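You operate a simulated robot arm through the tools that you are given. There is no shell and no other tool. Be economical: measure what you need, move in short steps, check, and stop when the job is done.

You run a simulated robot arm. Do the job below in one go: nothing can be reset, and whatever is moved stays where it is left.

Task
Latch the blue sprung clamp in the jig, wind its wing bolt tight and stand it in the green tray.
Fine: wind it to its stop while the orange lever holds the clamp; turn the lever back; leave the other clamps alone.

It is judged by the outcome, as a careful person would: the job done as asked, and still so three seconds after it is handed in. It fails if anything else is knocked over, pushed out of place, dropped, spilled or broken.

Robot
A 6-joint arm with a two-finger parallel gripper, fixed in place. Base frame: the origin is at the foot of the arm, x ahead of it, y to its left, z up; the work surface is at about z = 860. Readings come in mm, degrees, newtons and seconds.
With the tool pointing down near the work surface it reaches from about 240 to 640 mm from the base axis. Its first joint turns from -66.0 to 66.0 degrees. Payload 2.7 kg.
The tool frame sits at the grasp point between the pads (the TCP): z along the fingers, y along the line on which they close. The tips reach 23 mm beyond it. Largest opening 94 mm; finger width 38, thickness 10; the body of the gripper, 54 by 96 mm, starts 39 mm behind the TCP.
Orientation is told as [roll, pitch, yaw] about the base's x, y, z axes, in that order, counted from this pose: with the fingers straight down and closing along the base's y, the tool's x points along the base's -x, its y along +y and its z along -z.

Tools
- The arm moves only by the tool servo_tool. Its argument "motion" is one flat list of numbers, 7 for each row, row after row: the turn, a rotation vector about the tool's x, y, z in degrees, then the shift along the tool's x, y, z in mm, then the finger opening in mm, from 0 to 94. In form: [wx, wy, wz, tx, ty, tz, claw, wx, wy, wz, tx, ty, tz, claw, ...]. A call has 1 to 12 rows; each row is the pose to reach, as a shift and turn from the pose commanded when the call began, along the tool's axes at that moment. Rows are played at 5 a second. More than 50 mm and 8.6 degrees between two rows, or a gripper value outside its range, and nothing of the call is played. A pose out of reach is approached as far as the arm can. The call stops where the force on the tool passes 40 N (or 10 N more than at its start, if that is more) or the arm is blocked; 0.2 s more then pass. Each finger travels about 45 mm/s and halts on what it meets, pressing with about 22 N; the grip force reading is that of the motor and also rises with nothing between the fingers. The clock runs only during rows and for 0.2 s after the last one: add rows that repeat a pose to give the fingers time. It gives the time, the measured TCP pose, the force on the tool (base axes), the opening and the grip force at its end, in the units of the frame above (readings bear some noise), and new pictures: "views" is both (left out), scene, wrist or none.
- Cameras (640 x 400 px; columns grow to the right, rows downward): "scene" is fixed at [70.1, -425, 1416.8]; the picture's right is [0.82, -0.57, 0.00], its down [-0.25, -0.36, -0.90] and it looks along [0.51, 0.74, -0.43] (base axes); focal length 340 px, centre (320, 200). "wrist" rides on the gripper at [-39, 0, -44] in the tool frame; the picture's right is [0.00, -1.00, 0.00], its down [0.97, 0.00, -0.24] and it looks along [0.24, 0.00, 0.97] (tool axes); focal length 218 px, centre (320, 200).
- point_at(camera, pixels): for up to 12 pixels [column, row] of the newest picture of that camera ("zoom" is the newest enlarged one), the place [x, y, z] in the base frame of the surface seen there, good to about 2 mm. No time passes.
- enlarge(camera, box): a new picture of the part [left, top, right, bottom] of that camera's present view, enlarged. No time passes.
- close_job(): hands the job in; it is judged then, once.

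Keep the steps short. Do not move on a guess: measure, check each grasp and each placing, and mend mistakes. In all there are 80 turns and 120 pictures (those below and enlarged ones count). Leave the gripper open and the arm clear of the work at the hand-in unless told otherwise, and finish with a single line.

The tools are called as a command line: name --argument value ..., lists and objects as JSON in quotes. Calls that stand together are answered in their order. servo_tool: Moves the arm, as the interface text tells. Its arguments: {"type":"object","properties":{"motion":{"type":"array","items":{"type":"number"}},"views":{"type":"string","enum":["both","scene","wrist","none"]}},"required":["motion"]} The other tools are called the same way: point_at (camera, pixels) gives the place of the surface under pixels of a picture; enlarge (camera, box) takes an enlarged picture of a part of a camera's view; close_job () hands the job in.

At the start:

```text
time_s: 0.0
tcp_pos: [344.8, -95.0, 1287.3]
tool_rot: [-0.1, -0.1, 0.0]
contact_force: [0.1, 0.9, 0.0]
grip_width: 93.8
grasp_force: 0.1
```

scene: 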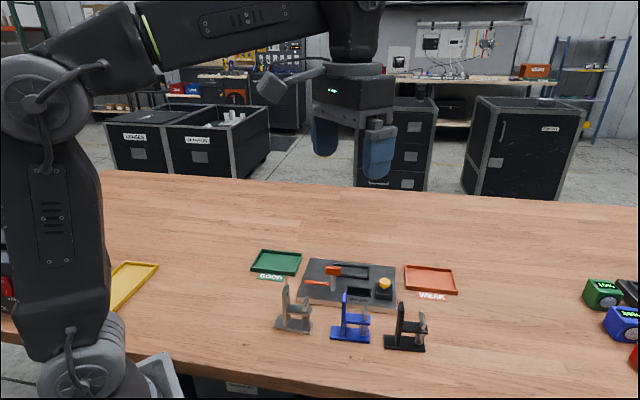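
wrist: 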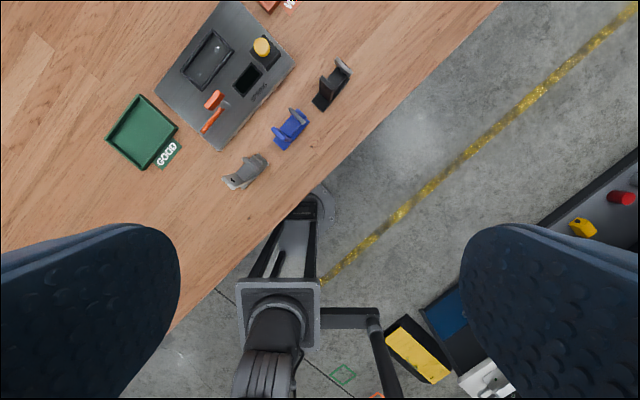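

I see three clamps in front of a grey jig with an orange lever and a yellow knob, and a green tray. I'll enlarge these first.

enlarge --camera "scene" --box '[240, 235, 480, 365]'

enlarge --camera "wrist" --box '[90, 0, 390, 200]'

```text
2.67 times, centred on (360, 300) of scene
```

zoom: 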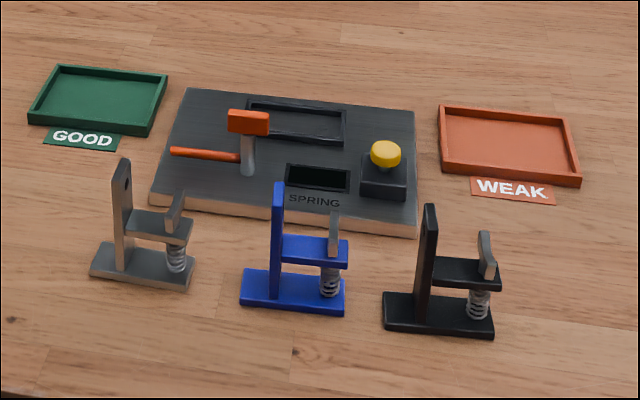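

```text
2.00 times, centred on (240, 100) of wrist
```

zoom: 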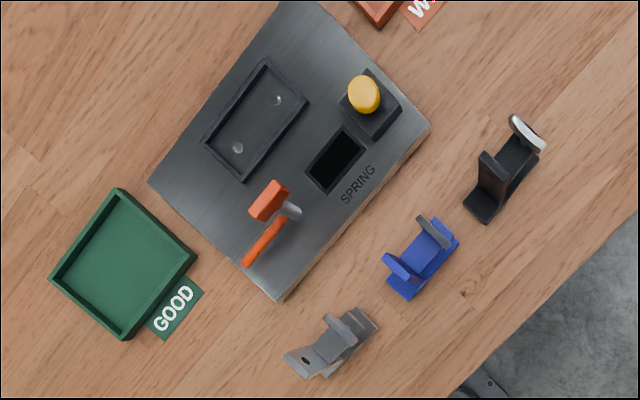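

I'll measure key points in the wrist zoom: the blue clamp's features, the pocket corners, the lever, and the tray.

point_at --camera "zoom" --pixels '[[266, 62], [308, 98], [243, 180], [203, 138], [255, 120], [272, 200], [290, 211], [246, 262], [365, 93], [120, 190], [195, 255], [125, 337]]'

point_at --camera "zoom" --pixels '[[402, 265], [388, 255], [412, 276], [425, 250], [421, 219], [446, 246], [405, 294], [455, 235], [50, 278], [335, 160], [283, 3], [150, 182]]'

enlarge --camera "scene" --box '[300, 255, 420, 355]'

```text
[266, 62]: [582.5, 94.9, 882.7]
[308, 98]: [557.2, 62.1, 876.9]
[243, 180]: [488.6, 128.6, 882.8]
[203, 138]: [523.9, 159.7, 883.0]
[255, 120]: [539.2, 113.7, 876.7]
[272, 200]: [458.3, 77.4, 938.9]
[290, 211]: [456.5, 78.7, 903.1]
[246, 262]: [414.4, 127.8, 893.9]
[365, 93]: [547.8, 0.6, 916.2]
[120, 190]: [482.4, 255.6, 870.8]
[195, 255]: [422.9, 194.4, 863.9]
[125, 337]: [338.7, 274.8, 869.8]
```

```text
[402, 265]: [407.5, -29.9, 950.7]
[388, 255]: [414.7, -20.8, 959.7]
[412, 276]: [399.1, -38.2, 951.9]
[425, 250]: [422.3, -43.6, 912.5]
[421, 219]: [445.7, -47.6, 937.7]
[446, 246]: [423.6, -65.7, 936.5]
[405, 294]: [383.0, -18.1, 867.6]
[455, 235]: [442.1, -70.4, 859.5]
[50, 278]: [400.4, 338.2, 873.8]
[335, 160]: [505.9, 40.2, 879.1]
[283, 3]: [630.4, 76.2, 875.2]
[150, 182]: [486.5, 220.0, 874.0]
```

```text
4.00 times, centred on (360, 305) of scene
```

zoom: 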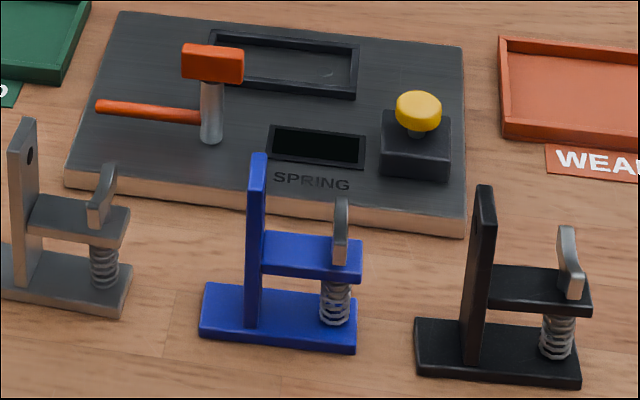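

I'll measure the blue clamp and the lever from the scene zoom.

point_at --camera "zoom" --pixels '[[201, 333], [356, 349], [357, 318], [207, 288], [259, 156], [247, 322], [261, 325], [267, 254], [359, 274], [362, 245], [333, 263], [345, 202]]'

point_at --camera "zoom" --pixels '[[184, 50], [243, 55], [186, 76], [240, 81], [212, 138], [98, 106], [196, 117], [210, 33], [240, 55], [352, 92], [362, 50], [212, 34]]'

enlarge --camera "scene" --box '[296, 250, 366, 310]'

```text
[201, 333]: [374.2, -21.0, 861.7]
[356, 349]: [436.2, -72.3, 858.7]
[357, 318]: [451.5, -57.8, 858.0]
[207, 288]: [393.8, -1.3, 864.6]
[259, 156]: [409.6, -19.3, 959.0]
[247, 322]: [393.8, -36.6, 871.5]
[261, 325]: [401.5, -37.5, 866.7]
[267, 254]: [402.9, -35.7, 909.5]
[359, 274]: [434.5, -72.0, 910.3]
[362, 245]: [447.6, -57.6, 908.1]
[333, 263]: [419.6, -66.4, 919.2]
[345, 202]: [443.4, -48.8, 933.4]
```

```text
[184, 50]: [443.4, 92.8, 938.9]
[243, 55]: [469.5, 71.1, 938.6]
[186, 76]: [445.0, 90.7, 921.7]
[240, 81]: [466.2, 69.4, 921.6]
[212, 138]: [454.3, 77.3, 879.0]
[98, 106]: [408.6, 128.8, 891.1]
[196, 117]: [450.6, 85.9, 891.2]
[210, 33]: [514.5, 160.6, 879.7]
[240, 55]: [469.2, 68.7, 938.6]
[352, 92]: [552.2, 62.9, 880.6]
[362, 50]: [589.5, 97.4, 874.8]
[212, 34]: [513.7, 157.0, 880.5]
```

```text
6.67 times, centred on (331, 280) of scene
```

zoom: 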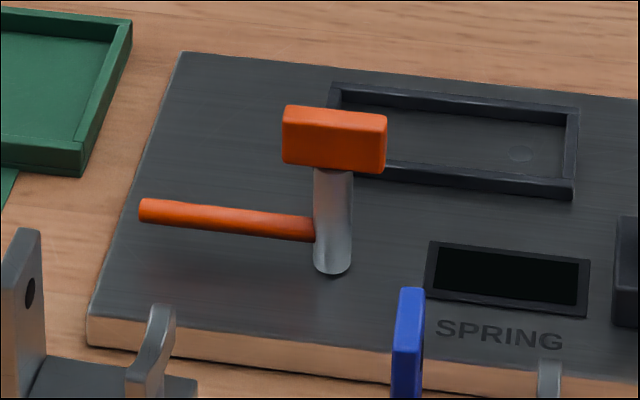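

The lever's working is unclear from here, so I'll move above the jig for a straight-down look. The path stays high and clear of everything.

servo_tool --motion '[0, 0, 0, -28, 25, 19, 94, 0, 0, 0, -57, 50, 39, 94, 0, 0, 0, -86, 75, 59, 94, 0, 0, 0, -114, 100, 78, 94, 0, 0, 0, -143, 125, 98, 94, 0, 0, 0, -171, 150, 117, 94, 0, 0, 0, -200, 175, 137, 94, 0, 0, 0, -200, 175, 137, 94]' --views "wrist"

```text
time_s: 1.8
tcp_pos: [547.6, 80.6, 1153.2]
tool_rot: [-0.1, -0.1, -0.1]
contact_force: [0.4, 0.2, 0.7]
grip_width: 94.0
grasp_force: 0.0
```

wrist: 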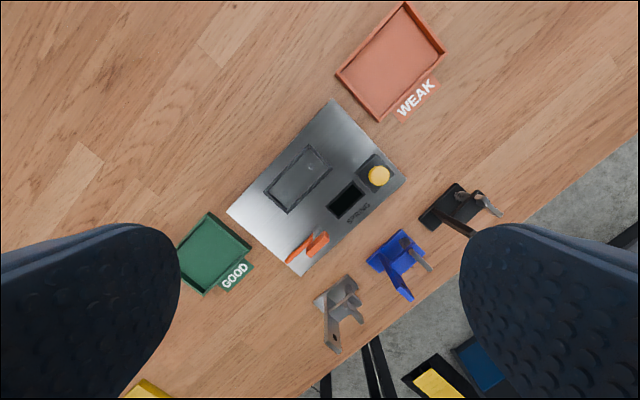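

enlarge --camera "wrist" --box '[220, 90, 420, 280]'

```text
2.11 times, centred on (320, 185) of wrist
```

zoom: 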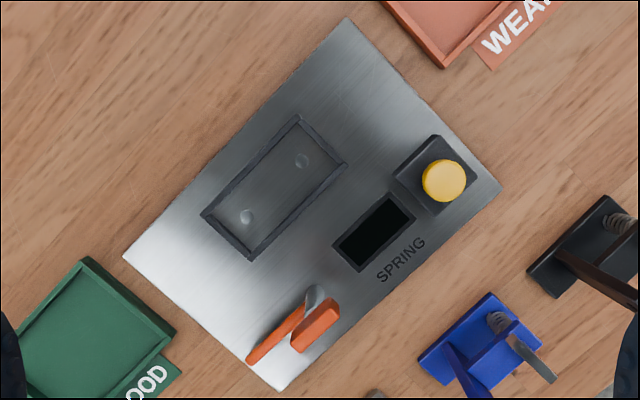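

The layout is clearer. The orange head looks like the grip. The rod at z≈891 should swing 90° clockwise over the pocket onto the clamp's rear foot. I'll measure the pocket, jig and lever precisely.

point_at --camera "zoom" --pixels '[[299, 115], [349, 163], [251, 261], [201, 215], [299, 128], [337, 165], [251, 247], [213, 214], [302, 160], [247, 217], [325, 140], [225, 238]]'

point_at --camera "zoom" --pixels '[[346, 18], [501, 187], [280, 390], [124, 257], [330, 299], [338, 314], [305, 352], [292, 344], [316, 325], [250, 358], [295, 310], [314, 292]]'

point_at --camera "zoom" --pixels '[[491, 293], [540, 343], [480, 395], [420, 360], [83, 258], [175, 335], [50, 300], [100, 340], [150, 345], [490, 300], [515, 318], [435, 355]]'

```text
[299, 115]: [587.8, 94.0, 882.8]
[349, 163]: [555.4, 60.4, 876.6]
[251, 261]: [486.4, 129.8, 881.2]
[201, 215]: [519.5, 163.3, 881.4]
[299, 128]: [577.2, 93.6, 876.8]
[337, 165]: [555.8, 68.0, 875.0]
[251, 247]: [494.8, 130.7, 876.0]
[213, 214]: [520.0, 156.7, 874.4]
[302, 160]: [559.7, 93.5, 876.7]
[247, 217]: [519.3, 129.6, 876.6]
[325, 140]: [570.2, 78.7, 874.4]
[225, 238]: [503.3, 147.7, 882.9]
```

```text
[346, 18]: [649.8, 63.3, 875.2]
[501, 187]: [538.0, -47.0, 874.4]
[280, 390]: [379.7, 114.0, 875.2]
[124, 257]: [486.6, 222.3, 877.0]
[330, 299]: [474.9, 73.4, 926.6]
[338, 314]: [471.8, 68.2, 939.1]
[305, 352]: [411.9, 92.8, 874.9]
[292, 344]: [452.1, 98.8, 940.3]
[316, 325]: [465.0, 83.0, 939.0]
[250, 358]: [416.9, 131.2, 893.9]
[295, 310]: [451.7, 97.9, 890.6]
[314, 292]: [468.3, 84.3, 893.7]
```

```text
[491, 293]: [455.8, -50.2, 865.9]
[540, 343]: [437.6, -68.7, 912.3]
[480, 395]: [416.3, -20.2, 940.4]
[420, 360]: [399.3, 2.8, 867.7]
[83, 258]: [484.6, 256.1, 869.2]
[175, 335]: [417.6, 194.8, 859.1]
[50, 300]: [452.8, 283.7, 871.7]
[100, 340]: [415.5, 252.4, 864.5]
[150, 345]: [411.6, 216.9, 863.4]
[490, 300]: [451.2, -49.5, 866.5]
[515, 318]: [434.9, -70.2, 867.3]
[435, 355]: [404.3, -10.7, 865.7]
```

Pocket: centre ≈(537.3, 111.9), inner about 86×35 mm, long axis at -45°, floor ≈876. Lever axis ≈(460, 83). Next I'll move above the blue clamp with the tool turned 45° to align with it and look closely.

servo_tool --motion '[0, 0, 7.5, 22, -19, 13, 94, 0, 0, 15, 45, -38, 27, 94, 0, 0, 22.5, 67, -57, 40, 94, 0, 0, 30, 90, -77, 53, 94, 0, 0, 37.5, 112, -96, 67, 94, 0, 0, 45, 135, -115, 80, 94, 0, 0, 45, 135, -115, 80, 94]' --views "wrist"

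```text
time_s: 3.4
tcp_pos: [409.9, -33.1, 1069.8]
tool_rot: [0.0, -0.2, -45.2]
contact_force: [-0.7, 1.0, 0.3]
grip_width: 94.0
grasp_force: 0.2
```

wrist: 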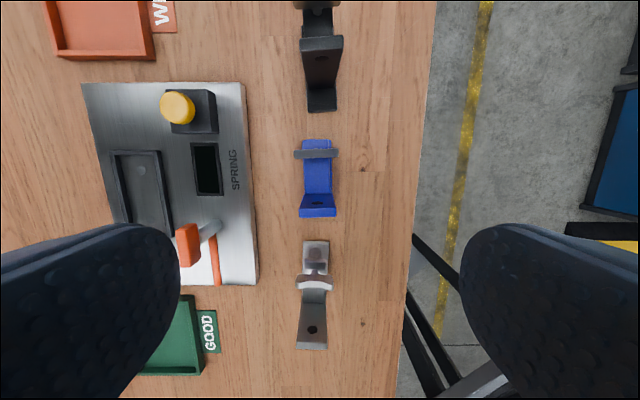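

enlarge --camera "wrist" --box '[270, 120, 370, 230]'

```text
3.64 times, centred on (320, 175) of wrist
```

zoom: 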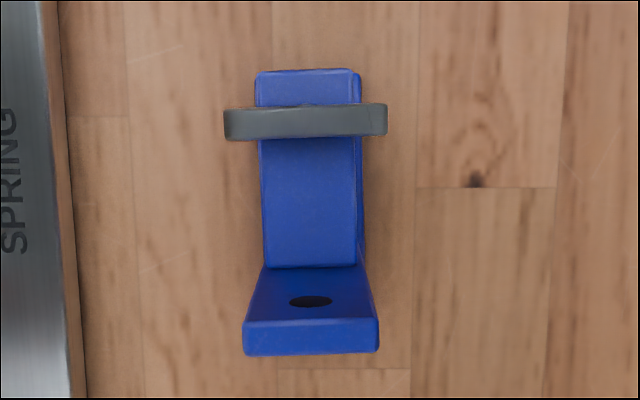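

point_at --camera "zoom" --pixels '[[246, 328], [374, 327], [248, 350], [376, 348], [272, 262], [350, 262], [262, 78], [346, 75], [228, 127], [384, 119], [230, 112], [382, 106]]'

point_at --camera "zoom" --pixels '[[310, 338], [310, 323], [310, 108], [310, 104], [310, 130], [262, 200], [356, 200], [310, 315], [310, 200]]'

```text
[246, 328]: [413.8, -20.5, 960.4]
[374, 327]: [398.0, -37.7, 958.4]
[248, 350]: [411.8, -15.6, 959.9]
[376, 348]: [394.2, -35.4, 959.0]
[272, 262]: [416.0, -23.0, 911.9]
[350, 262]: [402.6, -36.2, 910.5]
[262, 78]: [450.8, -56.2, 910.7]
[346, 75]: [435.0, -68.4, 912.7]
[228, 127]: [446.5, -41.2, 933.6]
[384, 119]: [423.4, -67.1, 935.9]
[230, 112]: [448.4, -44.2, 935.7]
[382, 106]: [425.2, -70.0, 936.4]
```

```text
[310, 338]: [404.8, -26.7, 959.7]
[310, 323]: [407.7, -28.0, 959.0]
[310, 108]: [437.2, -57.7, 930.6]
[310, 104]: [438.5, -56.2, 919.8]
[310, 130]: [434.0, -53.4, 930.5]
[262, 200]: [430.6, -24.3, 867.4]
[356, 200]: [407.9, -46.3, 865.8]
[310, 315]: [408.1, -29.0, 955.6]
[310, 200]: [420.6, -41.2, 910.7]
```

Upright: centre ≈(404.5, -27.3), 26 mm wide, thin along the long axis, top z≈960. The clamp's long axis is at ≈-42°. The wing centre is (436, -56). I'll grip the upright on its broad faces, so I turn the tool to yaw +48 above it.

servo_tool --motion '[0, 0, -7.75, 9.2, 1.7, 0, 80, 0, 0, -15.5, 9.2, 1.7, 0, 60, 0, 0, -23.25, 9.2, 1.7, 0, 40, 0, 0, -31, 9.2, 1.7, 0, 32, 0, 0, -38.75, 9.2, 1.7, 0, 32, 0, 0, -46.5, 9.2, 1.7, 0, 32, 0, 0, -54.25, 9.2, 1.7, 0, 32, 0, 0, -62, 9.2, 1.7, 0, 32, 0, 0, -69.75, 9.2, 1.7, 0, 32, 0, 0, -77.5, 9.2, 1.7, 0, 32, 0, 0, -85.25, 9.2, 1.7, 0, 32, 0, 0, -93, 9.2, 1.7, 0, 32]' --views "wrist"

```text
time_s: 6.0
tcp_pos: [406.4, -27.6, 1069.3]
tool_rot: [-0.2, -0.1, 48.0]
contact_force: [0.0, 0.0, 0.1]
grip_width: 31.8
grasp_force: 0.1
```

wrist: 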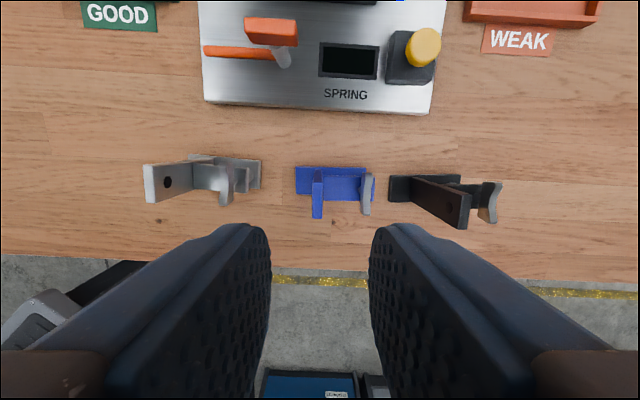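

The upright (column 318) is centred between the fingers (320). I'll lower until the tips are just above its top and check.

servo_tool --motion '[0, 0, 0, 0, 0, 40, 32, 0, 0, 0, 0, 0, 80, 32, 0, 0, 0, 0, 0, 80, 32]'

```text
time_s: 6.8
tcp_pos: [406.8, -23.9, 988.3]
tool_rot: [-0.2, 0.0, 48.1]
contact_force: [-0.7, -0.2, -0.4]
grip_width: 32.2
grasp_force: 0.1
```

scene: 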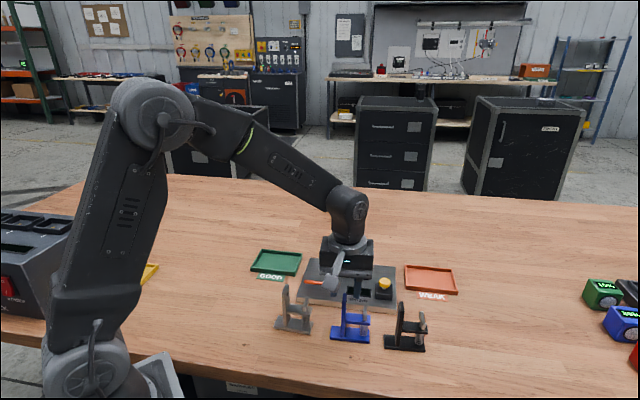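
wrist: 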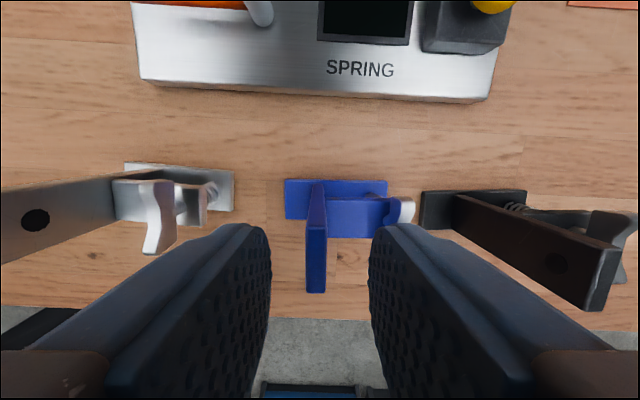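

Upright top spans columns 306–327 and rows 225–290, which matches the grasp plane (row ~257). I'll lower to TCP z≈942, tips ~8 mm above the arm of the clamp, then close.

servo_tool --motion '[0, 0, 0, 0, 0, 24, 32, 0, 0, 0, 0, 0, 48, 32, 0, 0, 0, 0, 0, 48, 32, 0, 0, 0, 0, 0, 48, 20, 0, 0, 0, 0, 0, 48, 8, 0, 0, 0, 0, 0, 48, 0, 0, 0, 0, 0, 0, 48, 0]'

```text
time_s: 8.4
tcp_pos: [406.7, -28.1, 941.3]
tool_rot: [-0.1, 0.0, 48.0]
contact_force: [0.3, 0.3, -0.5]
grip_width: 8.0
grasp_force: 22.1
```

scene: 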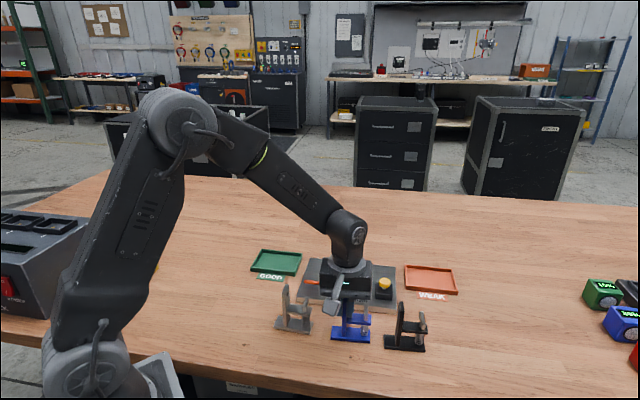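
wrist: 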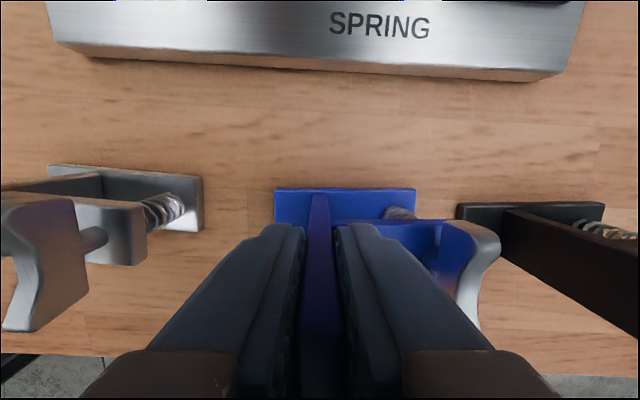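

Gripped at 8.0 mm on the upright. Before lifting I'll measure where the base lies relative to the grasp.

enlarge --camera "wrist" --box '[250, 170, 450, 270]'

point_at --camera "wrist" --pixels '[[275, 188], [415, 189], [277, 192], [413, 193], [278, 218], [318, 200], [345, 215], [320, 320]]'

enlarge --camera "scene" --box '[300, 280, 400, 350]'

```text
3.20 times, centred on (350, 220) of wrist
```

zoom: 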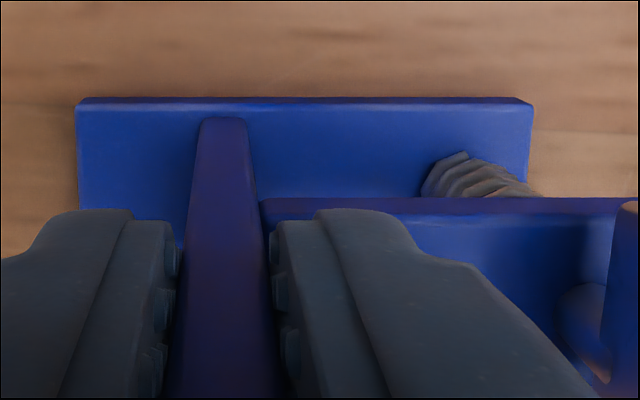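

```text
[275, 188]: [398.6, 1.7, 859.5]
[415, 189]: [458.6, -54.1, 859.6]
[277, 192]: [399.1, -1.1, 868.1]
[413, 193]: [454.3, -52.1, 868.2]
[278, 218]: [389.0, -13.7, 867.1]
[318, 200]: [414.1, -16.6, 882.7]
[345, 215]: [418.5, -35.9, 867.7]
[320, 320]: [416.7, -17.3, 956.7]
```

```text
5.71 times, centred on (350, 315) of scene
```

zoom: 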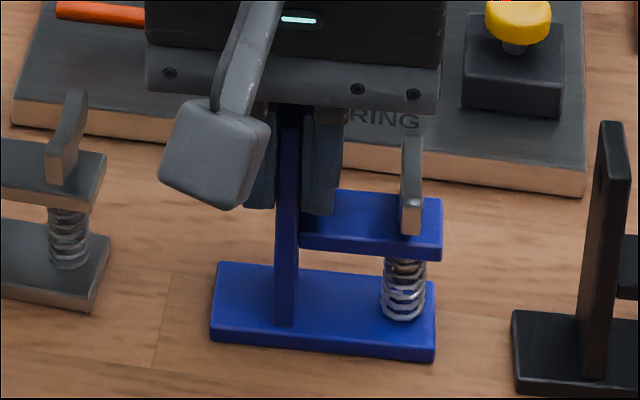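

Base centre is ≈16 mm along the long axis from the grasp and within 1 mm sideways. I'll lift 100 mm, then carry it over to above the pocket, squaring to yaw 45.

servo_tool --motion '[0, 0, 0, 0, 0, -20, 0, 0, 0, 0, 0, 0, -60, 0, 0, 0, 0, 0, 0, -100, 0, 0, 0, 1, -38, 2, -100, 0, 0, 0, 2, -77, 4, -100, 0, 0, 0, 3, -115, 6, -100, 0, 0, 0, 3, -154, 8, -100, 0, 0, 0, 3, -192.3, 10.5, -100, 0, 0, 0, 3, -192.3, 10.5, -100, 0, 0, 0, 3, -192.3, 10.5, -100, 0]'

```text
time_s: 10.6
tcp_pos: [526.5, 123.7, 1040.9]
tool_rot: [-0.2, 0.0, 45.0]
contact_force: [-0.8, 0.0, -2.4]
grip_width: 7.9
grasp_force: 22.6
```

scene: 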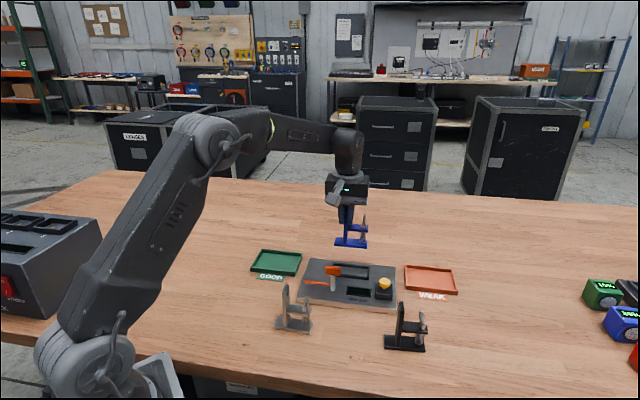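
wrist: 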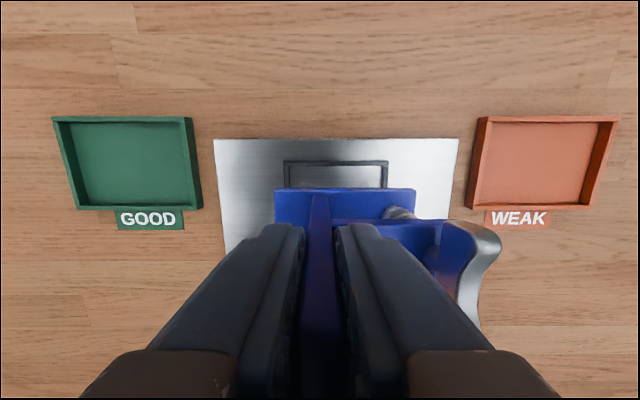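

The clamp hangs square above the pocket. I'll lower to about 15 mm above the rim and measure the alignment.

servo_tool --motion '[0, 0, 0, 0, 0, 30, 0, 0, 0, 0, 0, 0, 60, 0, 0, 0, 0, 0, 0, 60, 0]' --views "none"

enlarge --camera "wrist" --box '[240, 130, 440, 255]'

enlarge --camera "scene" --box '[300, 230, 410, 310]'

```text
time_s: 11.4
tcp_pos: [527.4, 123.5, 981.8]
tool_rot: [-0.1, 0.0, 45.0]
contact_force: [-0.2, 0.0, -2.0]
grip_width: 7.7
grasp_force: 21.5
```

```text
3.20 times, centred on (340, 192) of wrist
```

zoom: 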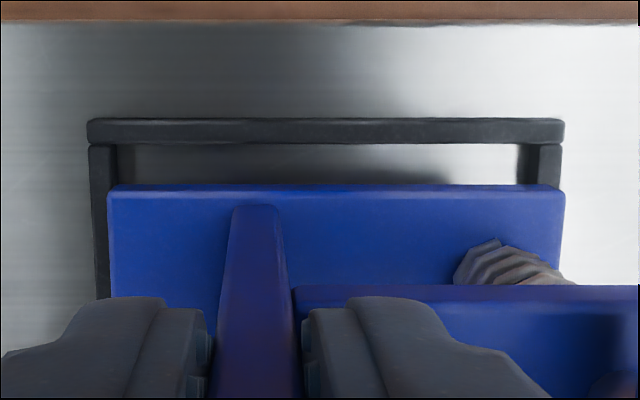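

```text
5.00 times, centred on (355, 270) of scene
```

zoom: 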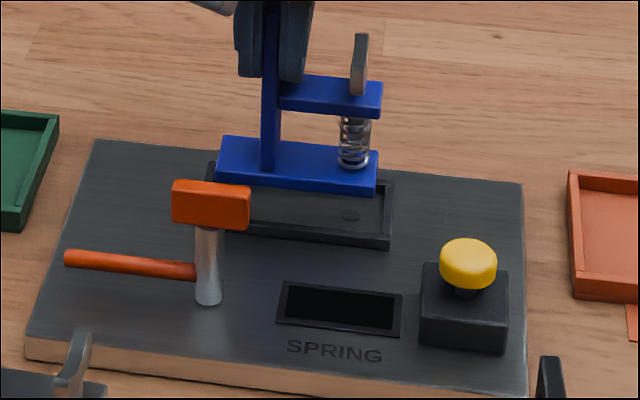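

Working from the picture: the rim's centre lies at Y=-14.4 and the base's at -13.7 in the tool frame, and they agree sideways within ~0.5 mm. I'll correct 0.7 mm and lower into the pocket gently.

servo_tool --motion '[0, 0, 0, 0, -0.7, 0, 0, 0, 0, 0, 0, -0.7, 8, 0, 0, 0, 0, 0, -0.7, 15, 0, 0, 0, 0, 0, -0.7, 19, 0, 0, 0, 0, 0, -0.7, 22, 0, 0, 0, 0, 0, -0.7, 23.5, 0, 0, 0, 0, 0, -0.7, 23.5, 0]' --views "none"

enlarge --camera "scene" --box '[300, 230, 410, 310]'

enlarge --camera "wrist" --box '[240, 130, 440, 255]'

```text
time_s: 13.0
tcp_pos: [527.9, 122.2, 959.3]
tool_rot: [-0.1, 0.0, 45.0]
contact_force: [0.0, -0.6, -2.5]
grip_width: 7.9
grasp_force: 22.4
```

```text
5.00 times, centred on (355, 270) of scene
```

zoom: 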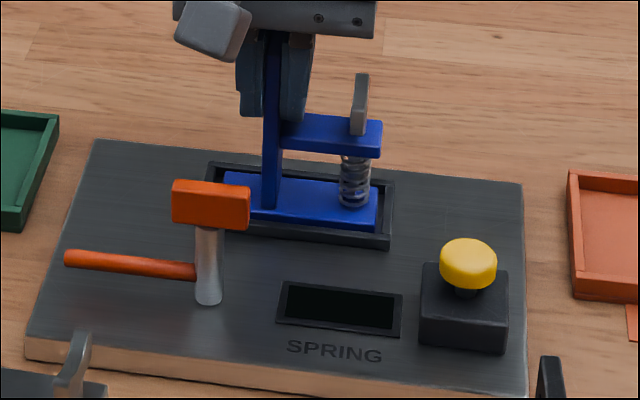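

```text
3.20 times, centred on (340, 192) of wrist
```

zoom: 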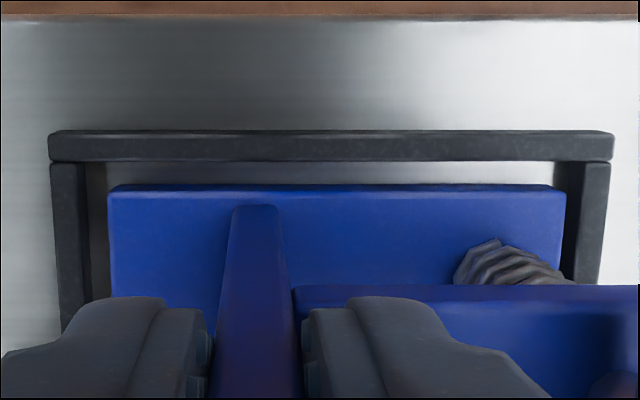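

It's inside the rim with gaps all round and no contact yet (force still only weight). I'll creep down to touch the floor.

servo_tool --motion '[0, 0, 0, 0, 0, 0.7, 0, 0, 0, 0, 0, 0, 1.4, 0, 0, 0, 0, 0, 0, 1.4, 0]' --views "none"

```text
time_s: 13.8
tcp_pos: [527.0, 122.3, 958.3]
tool_rot: [-0.2, 0.0, 45.0]
contact_force: [0.0, -1.2, 2.6]
grip_width: 7.9
grasp_force: 21.8
```

The floor is taking the weight (force flipped to +2.6 N). I'll open to 30 mm and rise.

servo_tool --motion '[0, 0, 0, 0, 0, 0, 12, 0, 0, 0, 0, 0, 0, 24, 0, 0, 0, 0, 0, 0, 30, 0, 0, 0, 0, 0, 0, 30, 0, 0, 0, 0, 0, -20, 30, 0, 0, 0, 0, 0, -60, 30, 0, 0, 0, 0, 0, -100, 30, 0, 0, 0, 0, 0, -100, 30]'

enlarge --camera "wrist" --box '[200, 120, 440, 270]'

enlarge --camera "scene" --box '[290, 230, 410, 310]'

```text
time_s: 15.6
tcp_pos: [528.2, 123.5, 1058.0]
tool_rot: [-0.1, 0.0, 45.1]
contact_force: [0.4, 0.7, -0.6]
grip_width: 29.9
grasp_force: 0.0
```

scene: 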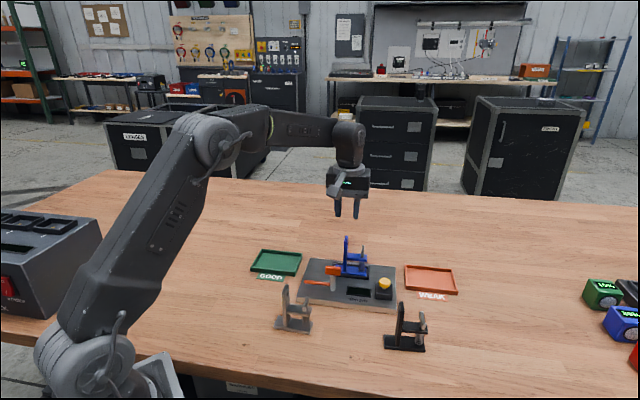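
wrist: 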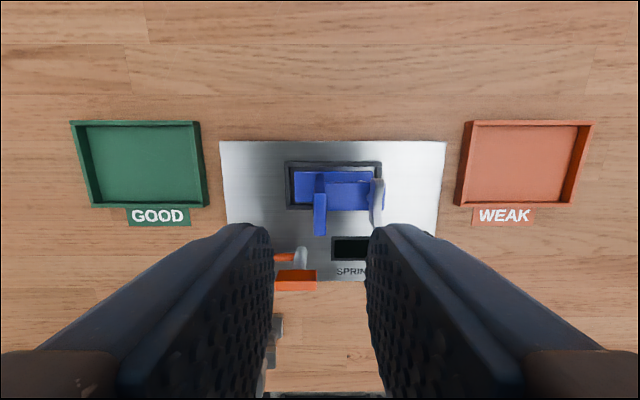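

```text
2.67 times, centred on (320, 195) of wrist
```

zoom: 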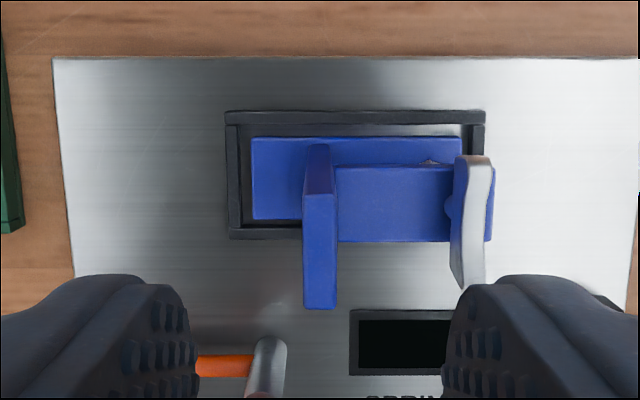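

```text
5.00 times, centred on (350, 270) of scene
```

zoom: 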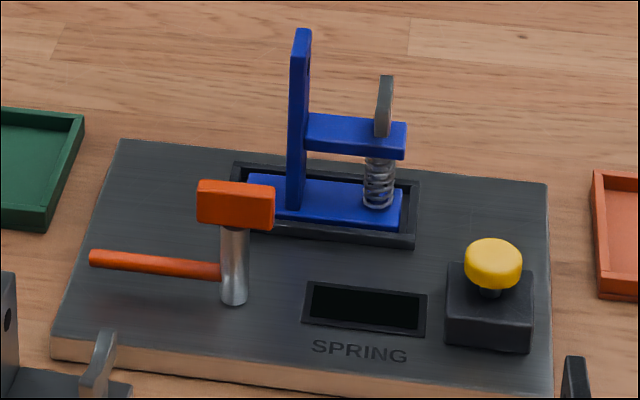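

The clamp is seated. Now the lever. I'll measure the head (wrist 275–316, 270–291) from this view.

point_at --camera "wrist" --pixels '[[276, 272], [315, 272], [276, 289], [315, 289], [296, 280], [301, 252]]'

point_at --camera "zoom" --pixels '[[202, 186], [272, 190], [198, 215], [270, 224], [236, 300], [92, 257], [214, 272], [235, 240]]'

```text
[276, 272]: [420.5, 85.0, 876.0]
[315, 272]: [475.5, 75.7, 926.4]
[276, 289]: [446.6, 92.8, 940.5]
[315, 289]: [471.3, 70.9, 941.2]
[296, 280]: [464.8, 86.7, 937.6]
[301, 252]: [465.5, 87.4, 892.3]
```

```text
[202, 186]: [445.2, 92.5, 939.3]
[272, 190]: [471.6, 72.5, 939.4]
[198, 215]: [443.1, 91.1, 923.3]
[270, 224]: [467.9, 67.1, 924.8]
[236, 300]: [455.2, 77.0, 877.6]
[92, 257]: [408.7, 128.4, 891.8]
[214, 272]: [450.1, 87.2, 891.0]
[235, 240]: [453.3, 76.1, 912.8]
```

Lever axis ≈(460.3, 82.7). The head is ≈33 mm long along the jig, ~11 mm thick, z 923–940. I'll move above it and try yaw 135, so that winding to 45 will be clockwise.

servo_tool --motion '[0, 0, -8, 7, 2, 0, 40, 0, 0, -16, 14, 4, 0, 40, 0, 0, -24, 22, 6, 0, 40, 0, 0, -32, 30, 8, 0, 40, 0, 0, -40, 37, 10, 0, 40, 0, 0, -48, 45, 12, 0, 40, 0, 0, -56, 52, 14, 0, 40, 0, 0, -64, 60, 16, 0, 40, 0, 0, -72, 67, 17, 0, 40, 0, 0, -80, 74.2, 18.5, 0, 40, 0, 0, -85, 74.2, 18.5, 0, 40, 0, 0, -90, 74.2, 18.5, 0, 40]'

```text
time_s: 18.2
tcp_pos: [462.8, 83.3, 1056.9]
tool_rot: [0.0, 0.1, 135.1]
contact_force: [0.2, 0.5, 0.6]
grip_width: 40.2
grasp_force: 0.1
```

scene: 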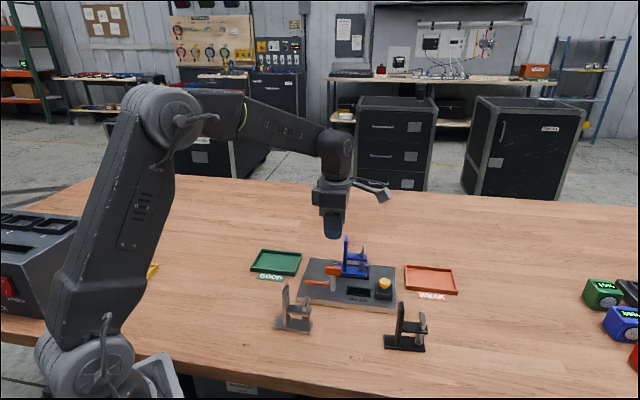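
wrist: 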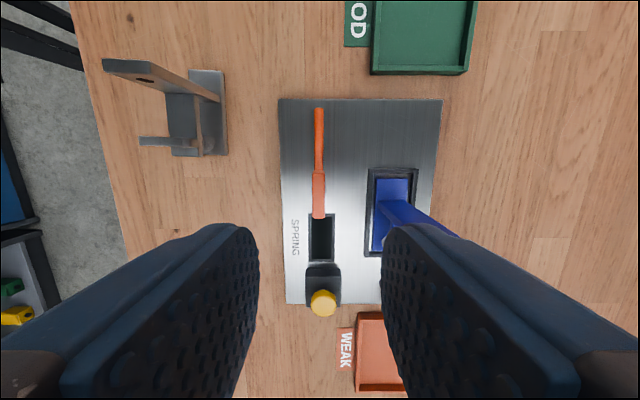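

The head (cols 312–325, rows 172–219) is centred under the gripper. I'll lower so the tips sit beside the head (TCP z≈948) and close.

servo_tool --motion '[0, 0, 0, 0, 0, 40, 40, 0, 0, 0, 0, 0, 80, 40, 0, 0, 0, 0, 0, 100, 40, 0, 0, 0, 0, 0, 109.4, 40, 0, 0, 0, 0, 0, 109.4, 40, 0, 0, 0, 0, 0, 109.4, 25, 0, 0, 0, 0, 0, 109.4, 12, 0, 0, 0, 0, 0, 109.4, 5, 0, 0, 0, 0, 0, 109.4, 0, 0, 0, 0, 0, 0, 109.4, 0]'

enlarge --camera "scene" --box '[290, 230, 410, 310]'

```text
time_s: 20.4
tcp_pos: [462.3, 81.5, 947.7]
tool_rot: [0.0, 0.1, 134.9]
contact_force: [-9.1, -8.1, 1.0]
grip_width: 10.0
grasp_force: 44.5
```

scene: 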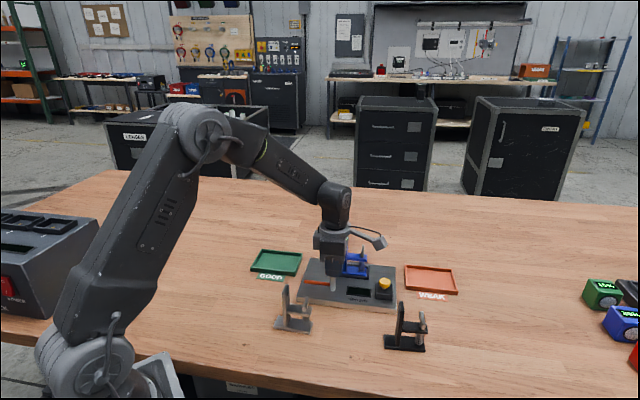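
wrist: 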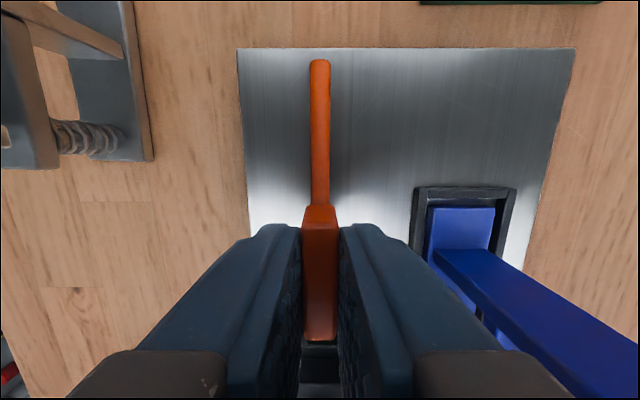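

```text
5.00 times, centred on (350, 270) of scene
```

zoom: 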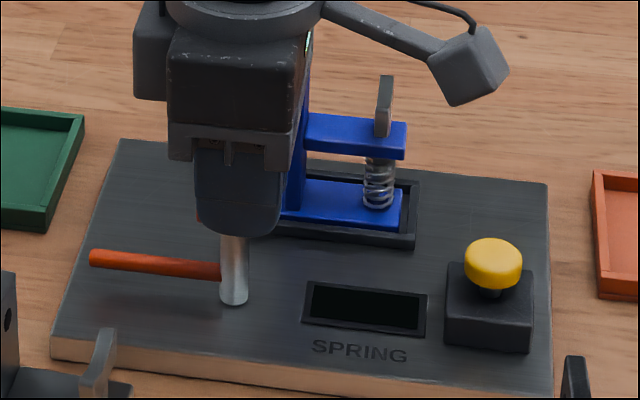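

Head gripped (10 mm), but there's a ~12 N sideways load, so the head sits slightly toward −n. I'll shift 1 mm that way to relieve it.

servo_tool --motion '[0, 0, 0, 0, 1, 0, 0, 0, 0, 0, 0, 1, 0, 0]' --views "none"

```text
time_s: 21.0
tcp_pos: [462.3, 81.8, 946.8]
tool_rot: [0.0, 0.1, 134.8]
contact_force: [1.0, -10.1, -4.0]
grip_width: 9.7
grasp_force: 44.7
```

Now I turn the lever clockwise (yaw down), first 24° as a test.

servo_tool --motion '[0, 0, 6, 0, 0, 0, 0, 0, 0, 12, 0, 0, 0, 0, 0, 0, 18, 0, 0, 0, 0, 0, 0, 24, 0, 0, 0, 0, 0, 0, 24, 0, 0, 0, 0]' --views "wrist"

enlarge --camera "scene" --box '[290, 230, 410, 310]'

```text
time_s: 22.2
tcp_pos: [460.6, 82.5, 947.7]
tool_rot: [0.0, 0.3, 110.9]
contact_force: [-0.7, -16.2, -12.8]
grip_width: 9.9
grasp_force: 45.0
```

wrist: 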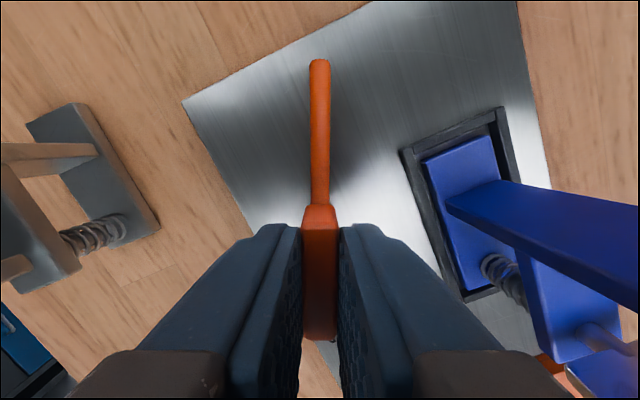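

```text
5.00 times, centred on (350, 270) of scene
```

zoom: 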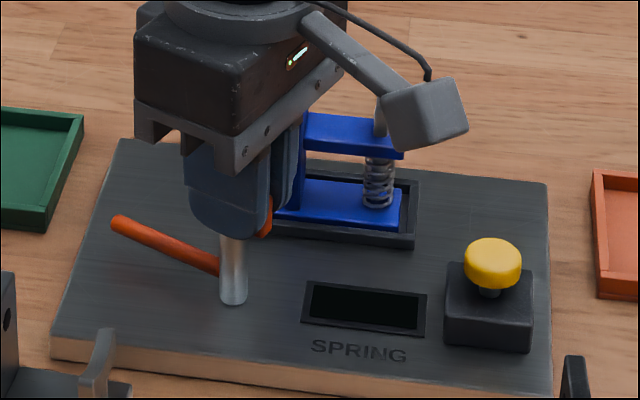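

The lever turns with the tool. I'll ease 1 mm toward −y to cut side load and turn on another 33°.

servo_tool --motion '[0, 0, 0, 0.95, 0.35, 0.4, 0, 0, 0, 7, 0.95, 0.35, 0.4, 0, 0, 0, 14, 0.95, 0.35, 0.4, 0, 0, 0, 21, 0.95, 0.35, 0.4, 0, 0, 0, 27, 0.95, 0.35, 0.4, 0, 0, 0, 33, 0.95, 0.35, 0.4, 0, 0, 0, 33, 0.95, 0.35, 0.4, 0]' --views "wrist"

```text
time_s: 23.8
tcp_pos: [459.3, 81.0, 946.4]
tool_rot: [0.2, 0.1, 77.9]
contact_force: [-19.8, -10.0, -4.4]
grip_width: 9.9
grasp_force: 44.8
```

wrist: 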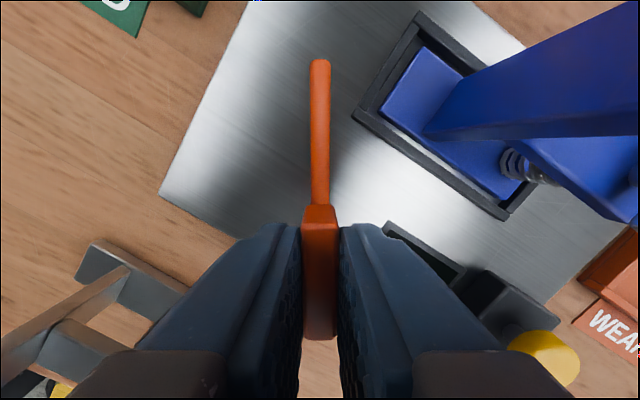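

Side load −20/−10 N: shift along it ~1.4 mm and turn the remaining 33°.

servo_tool --motion '[0, 0, 0, 0.76, 1.17, 0, 0, 0, 0, 7, 0.76, 1.17, 0, 0, 0, 0, 14, 0.76, 1.17, 0, 0, 0, 0, 20, 0.76, 1.17, 0, 0, 0, 0, 26, 0.76, 1.17, 0, 0, 0, 0, 33, 0.76, 1.17, 0, 0, 0, 0, 33, 0.76, 1.17, 0, 0]' --views "wrist"

enlarge --camera "scene" --box '[290, 230, 410, 310]'

```text
time_s: 25.4
tcp_pos: [458.8, 82.1, 947.1]
tool_rot: [0.1, 0.0, 44.9]
contact_force: [-23.3, 13.9, -1.4]
grip_width: 9.7
grasp_force: 44.9
```

wrist: 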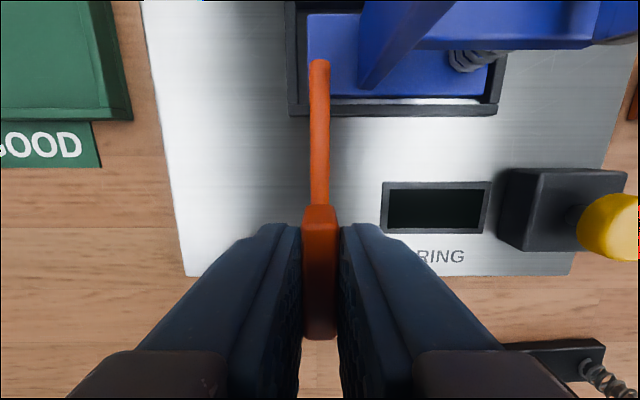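

```text
5.00 times, centred on (350, 270) of scene
```

zoom: 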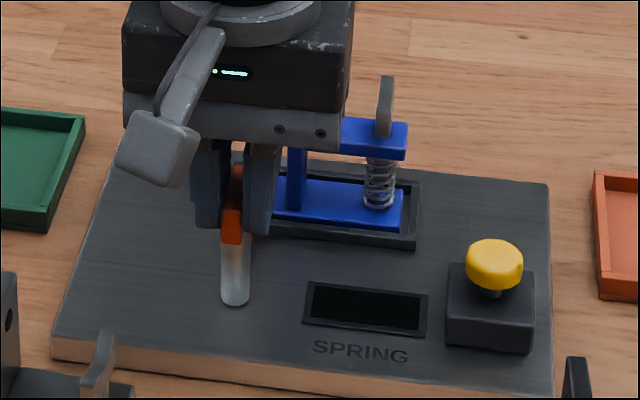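

The rod now lies over the clamp's rear foot at 90°. I'll relieve the side load and probe 4° further to see whether it's at its stop.

servo_tool --motion '[0, 0, 0, 0, 1.3, 0, 0, 0, 0, 2, 0, 1.3, 0, 0, 0, 0, 4, 0, 1.3, 0, 0, 0, 0, 4, 0, 1.3, 0, 0]' --views "wrist"

```text
time_s: 26.4
tcp_pos: [458.1, 81.9, 948.5]
tool_rot: [-0.2, 0.1, 41.1]
contact_force: [-24.1, 14.6, 3.2]
grip_width: 11.2
grasp_force: 45.1
```

wrist: 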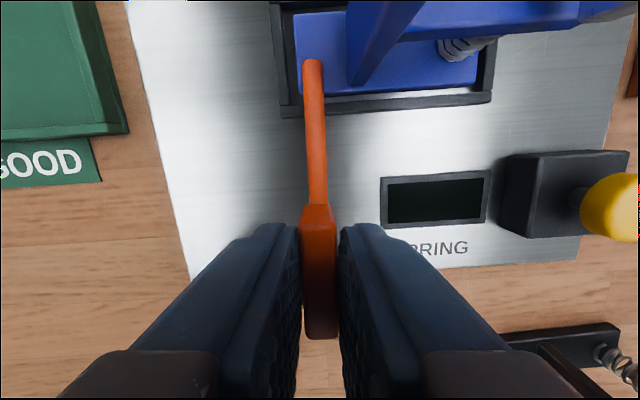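

The lever stayed put (it skewed in the grip, width 11.2), so it's at its stop. I'll turn back those 4°, open, and rise.

servo_tool --motion '[0, 0, -4, 0, -0.8, 0, 0, 0, 0, -4, 0, -0.8, 0, 12, 0, 0, -4, 0, -0.8, 0, 26, 0, 0, -4, 0, -0.8, 0, 32, 0, 0, -4, 0, -0.8, 0, 32, 0, 0, -4, 0, -0.8, -30, 32, 0, 0, -4, 0, -0.8, -70, 32, 0, 0, -4, 0, -0.8, -100, 32, 0, 0, -4, 0, -0.8, -100, 32]'

enlarge --camera "scene" --box '[290, 230, 410, 310]'

enlarge --camera "wrist" --box '[240, 60, 440, 185]'

```text
time_s: 28.4
tcp_pos: [459.6, 79.5, 1047.6]
tool_rot: [-0.1, 0.0, 45.1]
contact_force: [0.6, 0.2, -0.1]
grip_width: 32.3
grasp_force: 0.0
```

scene: 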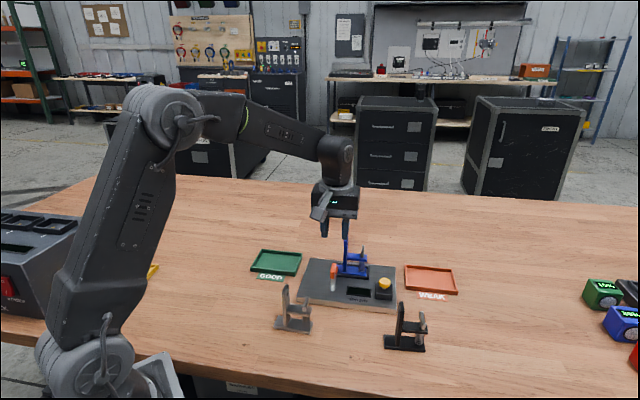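
wrist: 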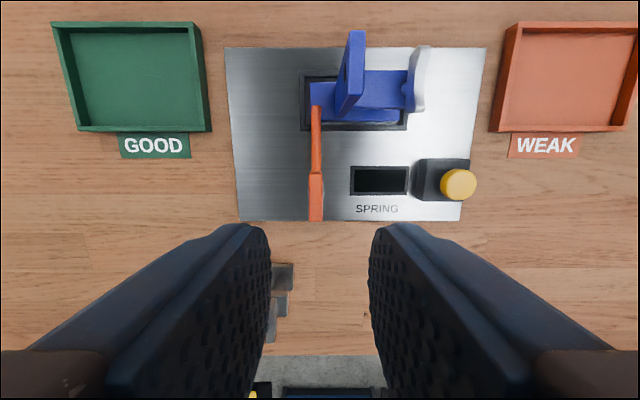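

```text
5.00 times, centred on (350, 270) of scene
```

zoom: 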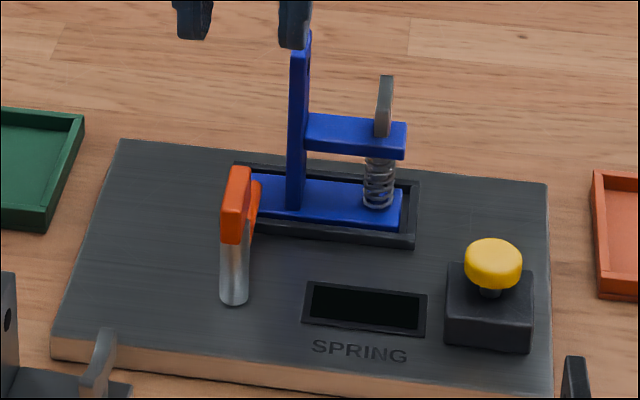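

```text
3.20 times, centred on (340, 122) of wrist
```

zoom: 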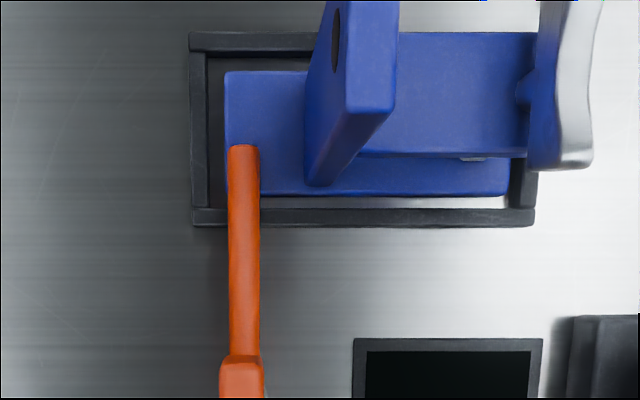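

Latched. Next, the wing: expected at ≈(556, 92). I'll move above it with the fingers closing along the jig's long axis, at safe height, and measure.

servo_tool --motion '[0, 0, 0, -26, -20, 0, 32, 0, 0, 0, -52, -41, 0, 32, 0, 0, 0, -77.2, -61.4, 0, 32, 0, 0, 0, -77.2, -61.4, 0, 32]' --views "wrist"

enlarge --camera "wrist" --box '[220, 130, 420, 290]'

```text
time_s: 29.4
tcp_pos: [559.5, 93.3, 1047.4]
tool_rot: [-0.1, -0.1, 45.0]
contact_force: [-0.9, 0.2, -0.1]
grip_width: 32.3
grasp_force: 0.1
```

wrist: 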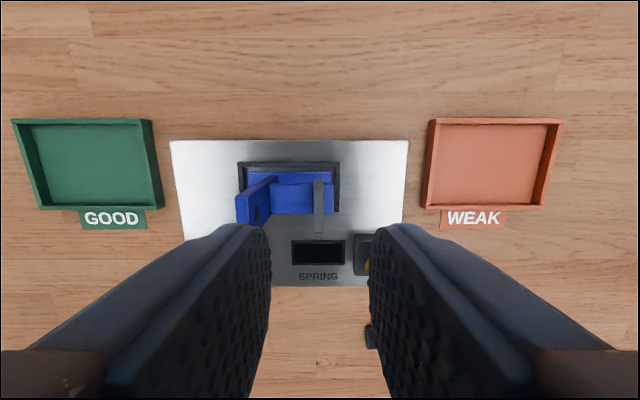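

```text
2.50 times, centred on (320, 210) of wrist
```

zoom: 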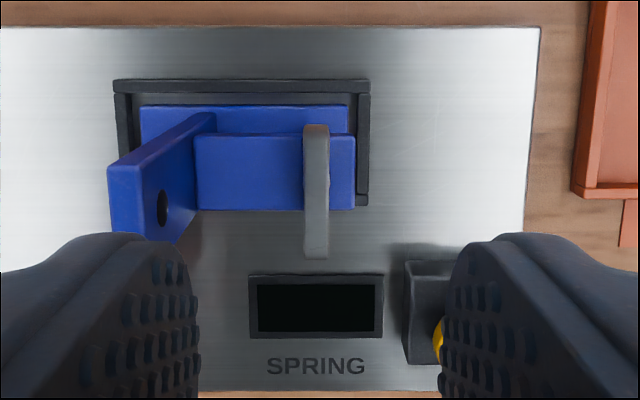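

The wing (zoom cols 303–329) is centred under the tool. I'll check its heights and plan the approach.

point_at --camera "zoom" --pixels '[[316, 132], [316, 190], [316, 248], [260, 180], [308, 240], [325, 240], [150, 190]]'

```text
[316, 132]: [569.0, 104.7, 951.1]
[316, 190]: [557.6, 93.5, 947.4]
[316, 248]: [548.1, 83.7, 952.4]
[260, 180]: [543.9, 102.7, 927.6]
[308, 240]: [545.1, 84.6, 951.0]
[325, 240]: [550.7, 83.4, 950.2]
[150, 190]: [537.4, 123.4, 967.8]
```

Wing centre is ≈(558, 94), top ≈952, clamp's arm ≈927.6. I'll lower to TCP z≈955 (tips ≈932) and close on the wing.

servo_tool --motion '[0, 0, 0, 0, 0, 40, 30, 0, 0, 0, 0, 0, 75, 30, 0, 0, 0, 0, 0, 92, 30, 0, 0, 0, 0, 0, 92, 30, 0, 0, 0, 0, 0, 92, 15, 0, 0, 0, 0, 0, 92, 5, 0, 0, 0, 0, 0, 92, 0, 0, 0, 0, 0, 0, 92, 0]' --views "wrist"

enlarge --camera "scene" --box '[290, 220, 410, 300]'

```text
time_s: 31.2
tcp_pos: [559.6, 92.2, 954.7]
tool_rot: [-0.1, 0.0, 45.0]
contact_force: [0.3, 0.4, 0.1]
grip_width: 6.6
grasp_force: 22.2
```

wrist: 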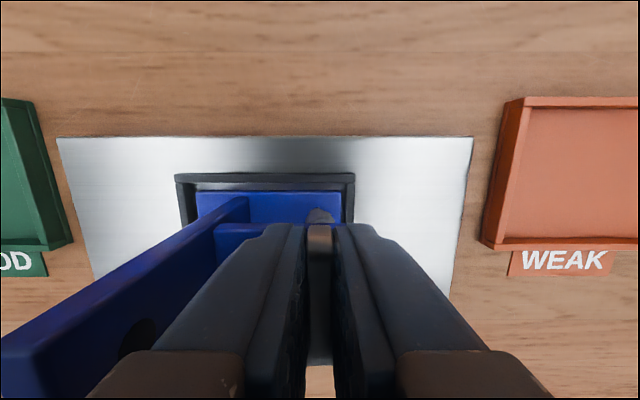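

```text
5.00 times, centred on (350, 260) of scene
```

zoom: 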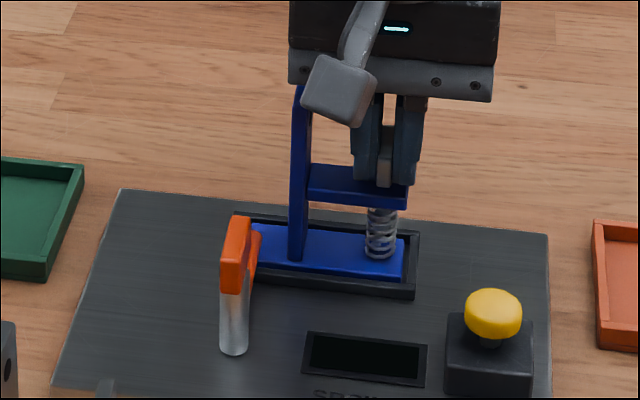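

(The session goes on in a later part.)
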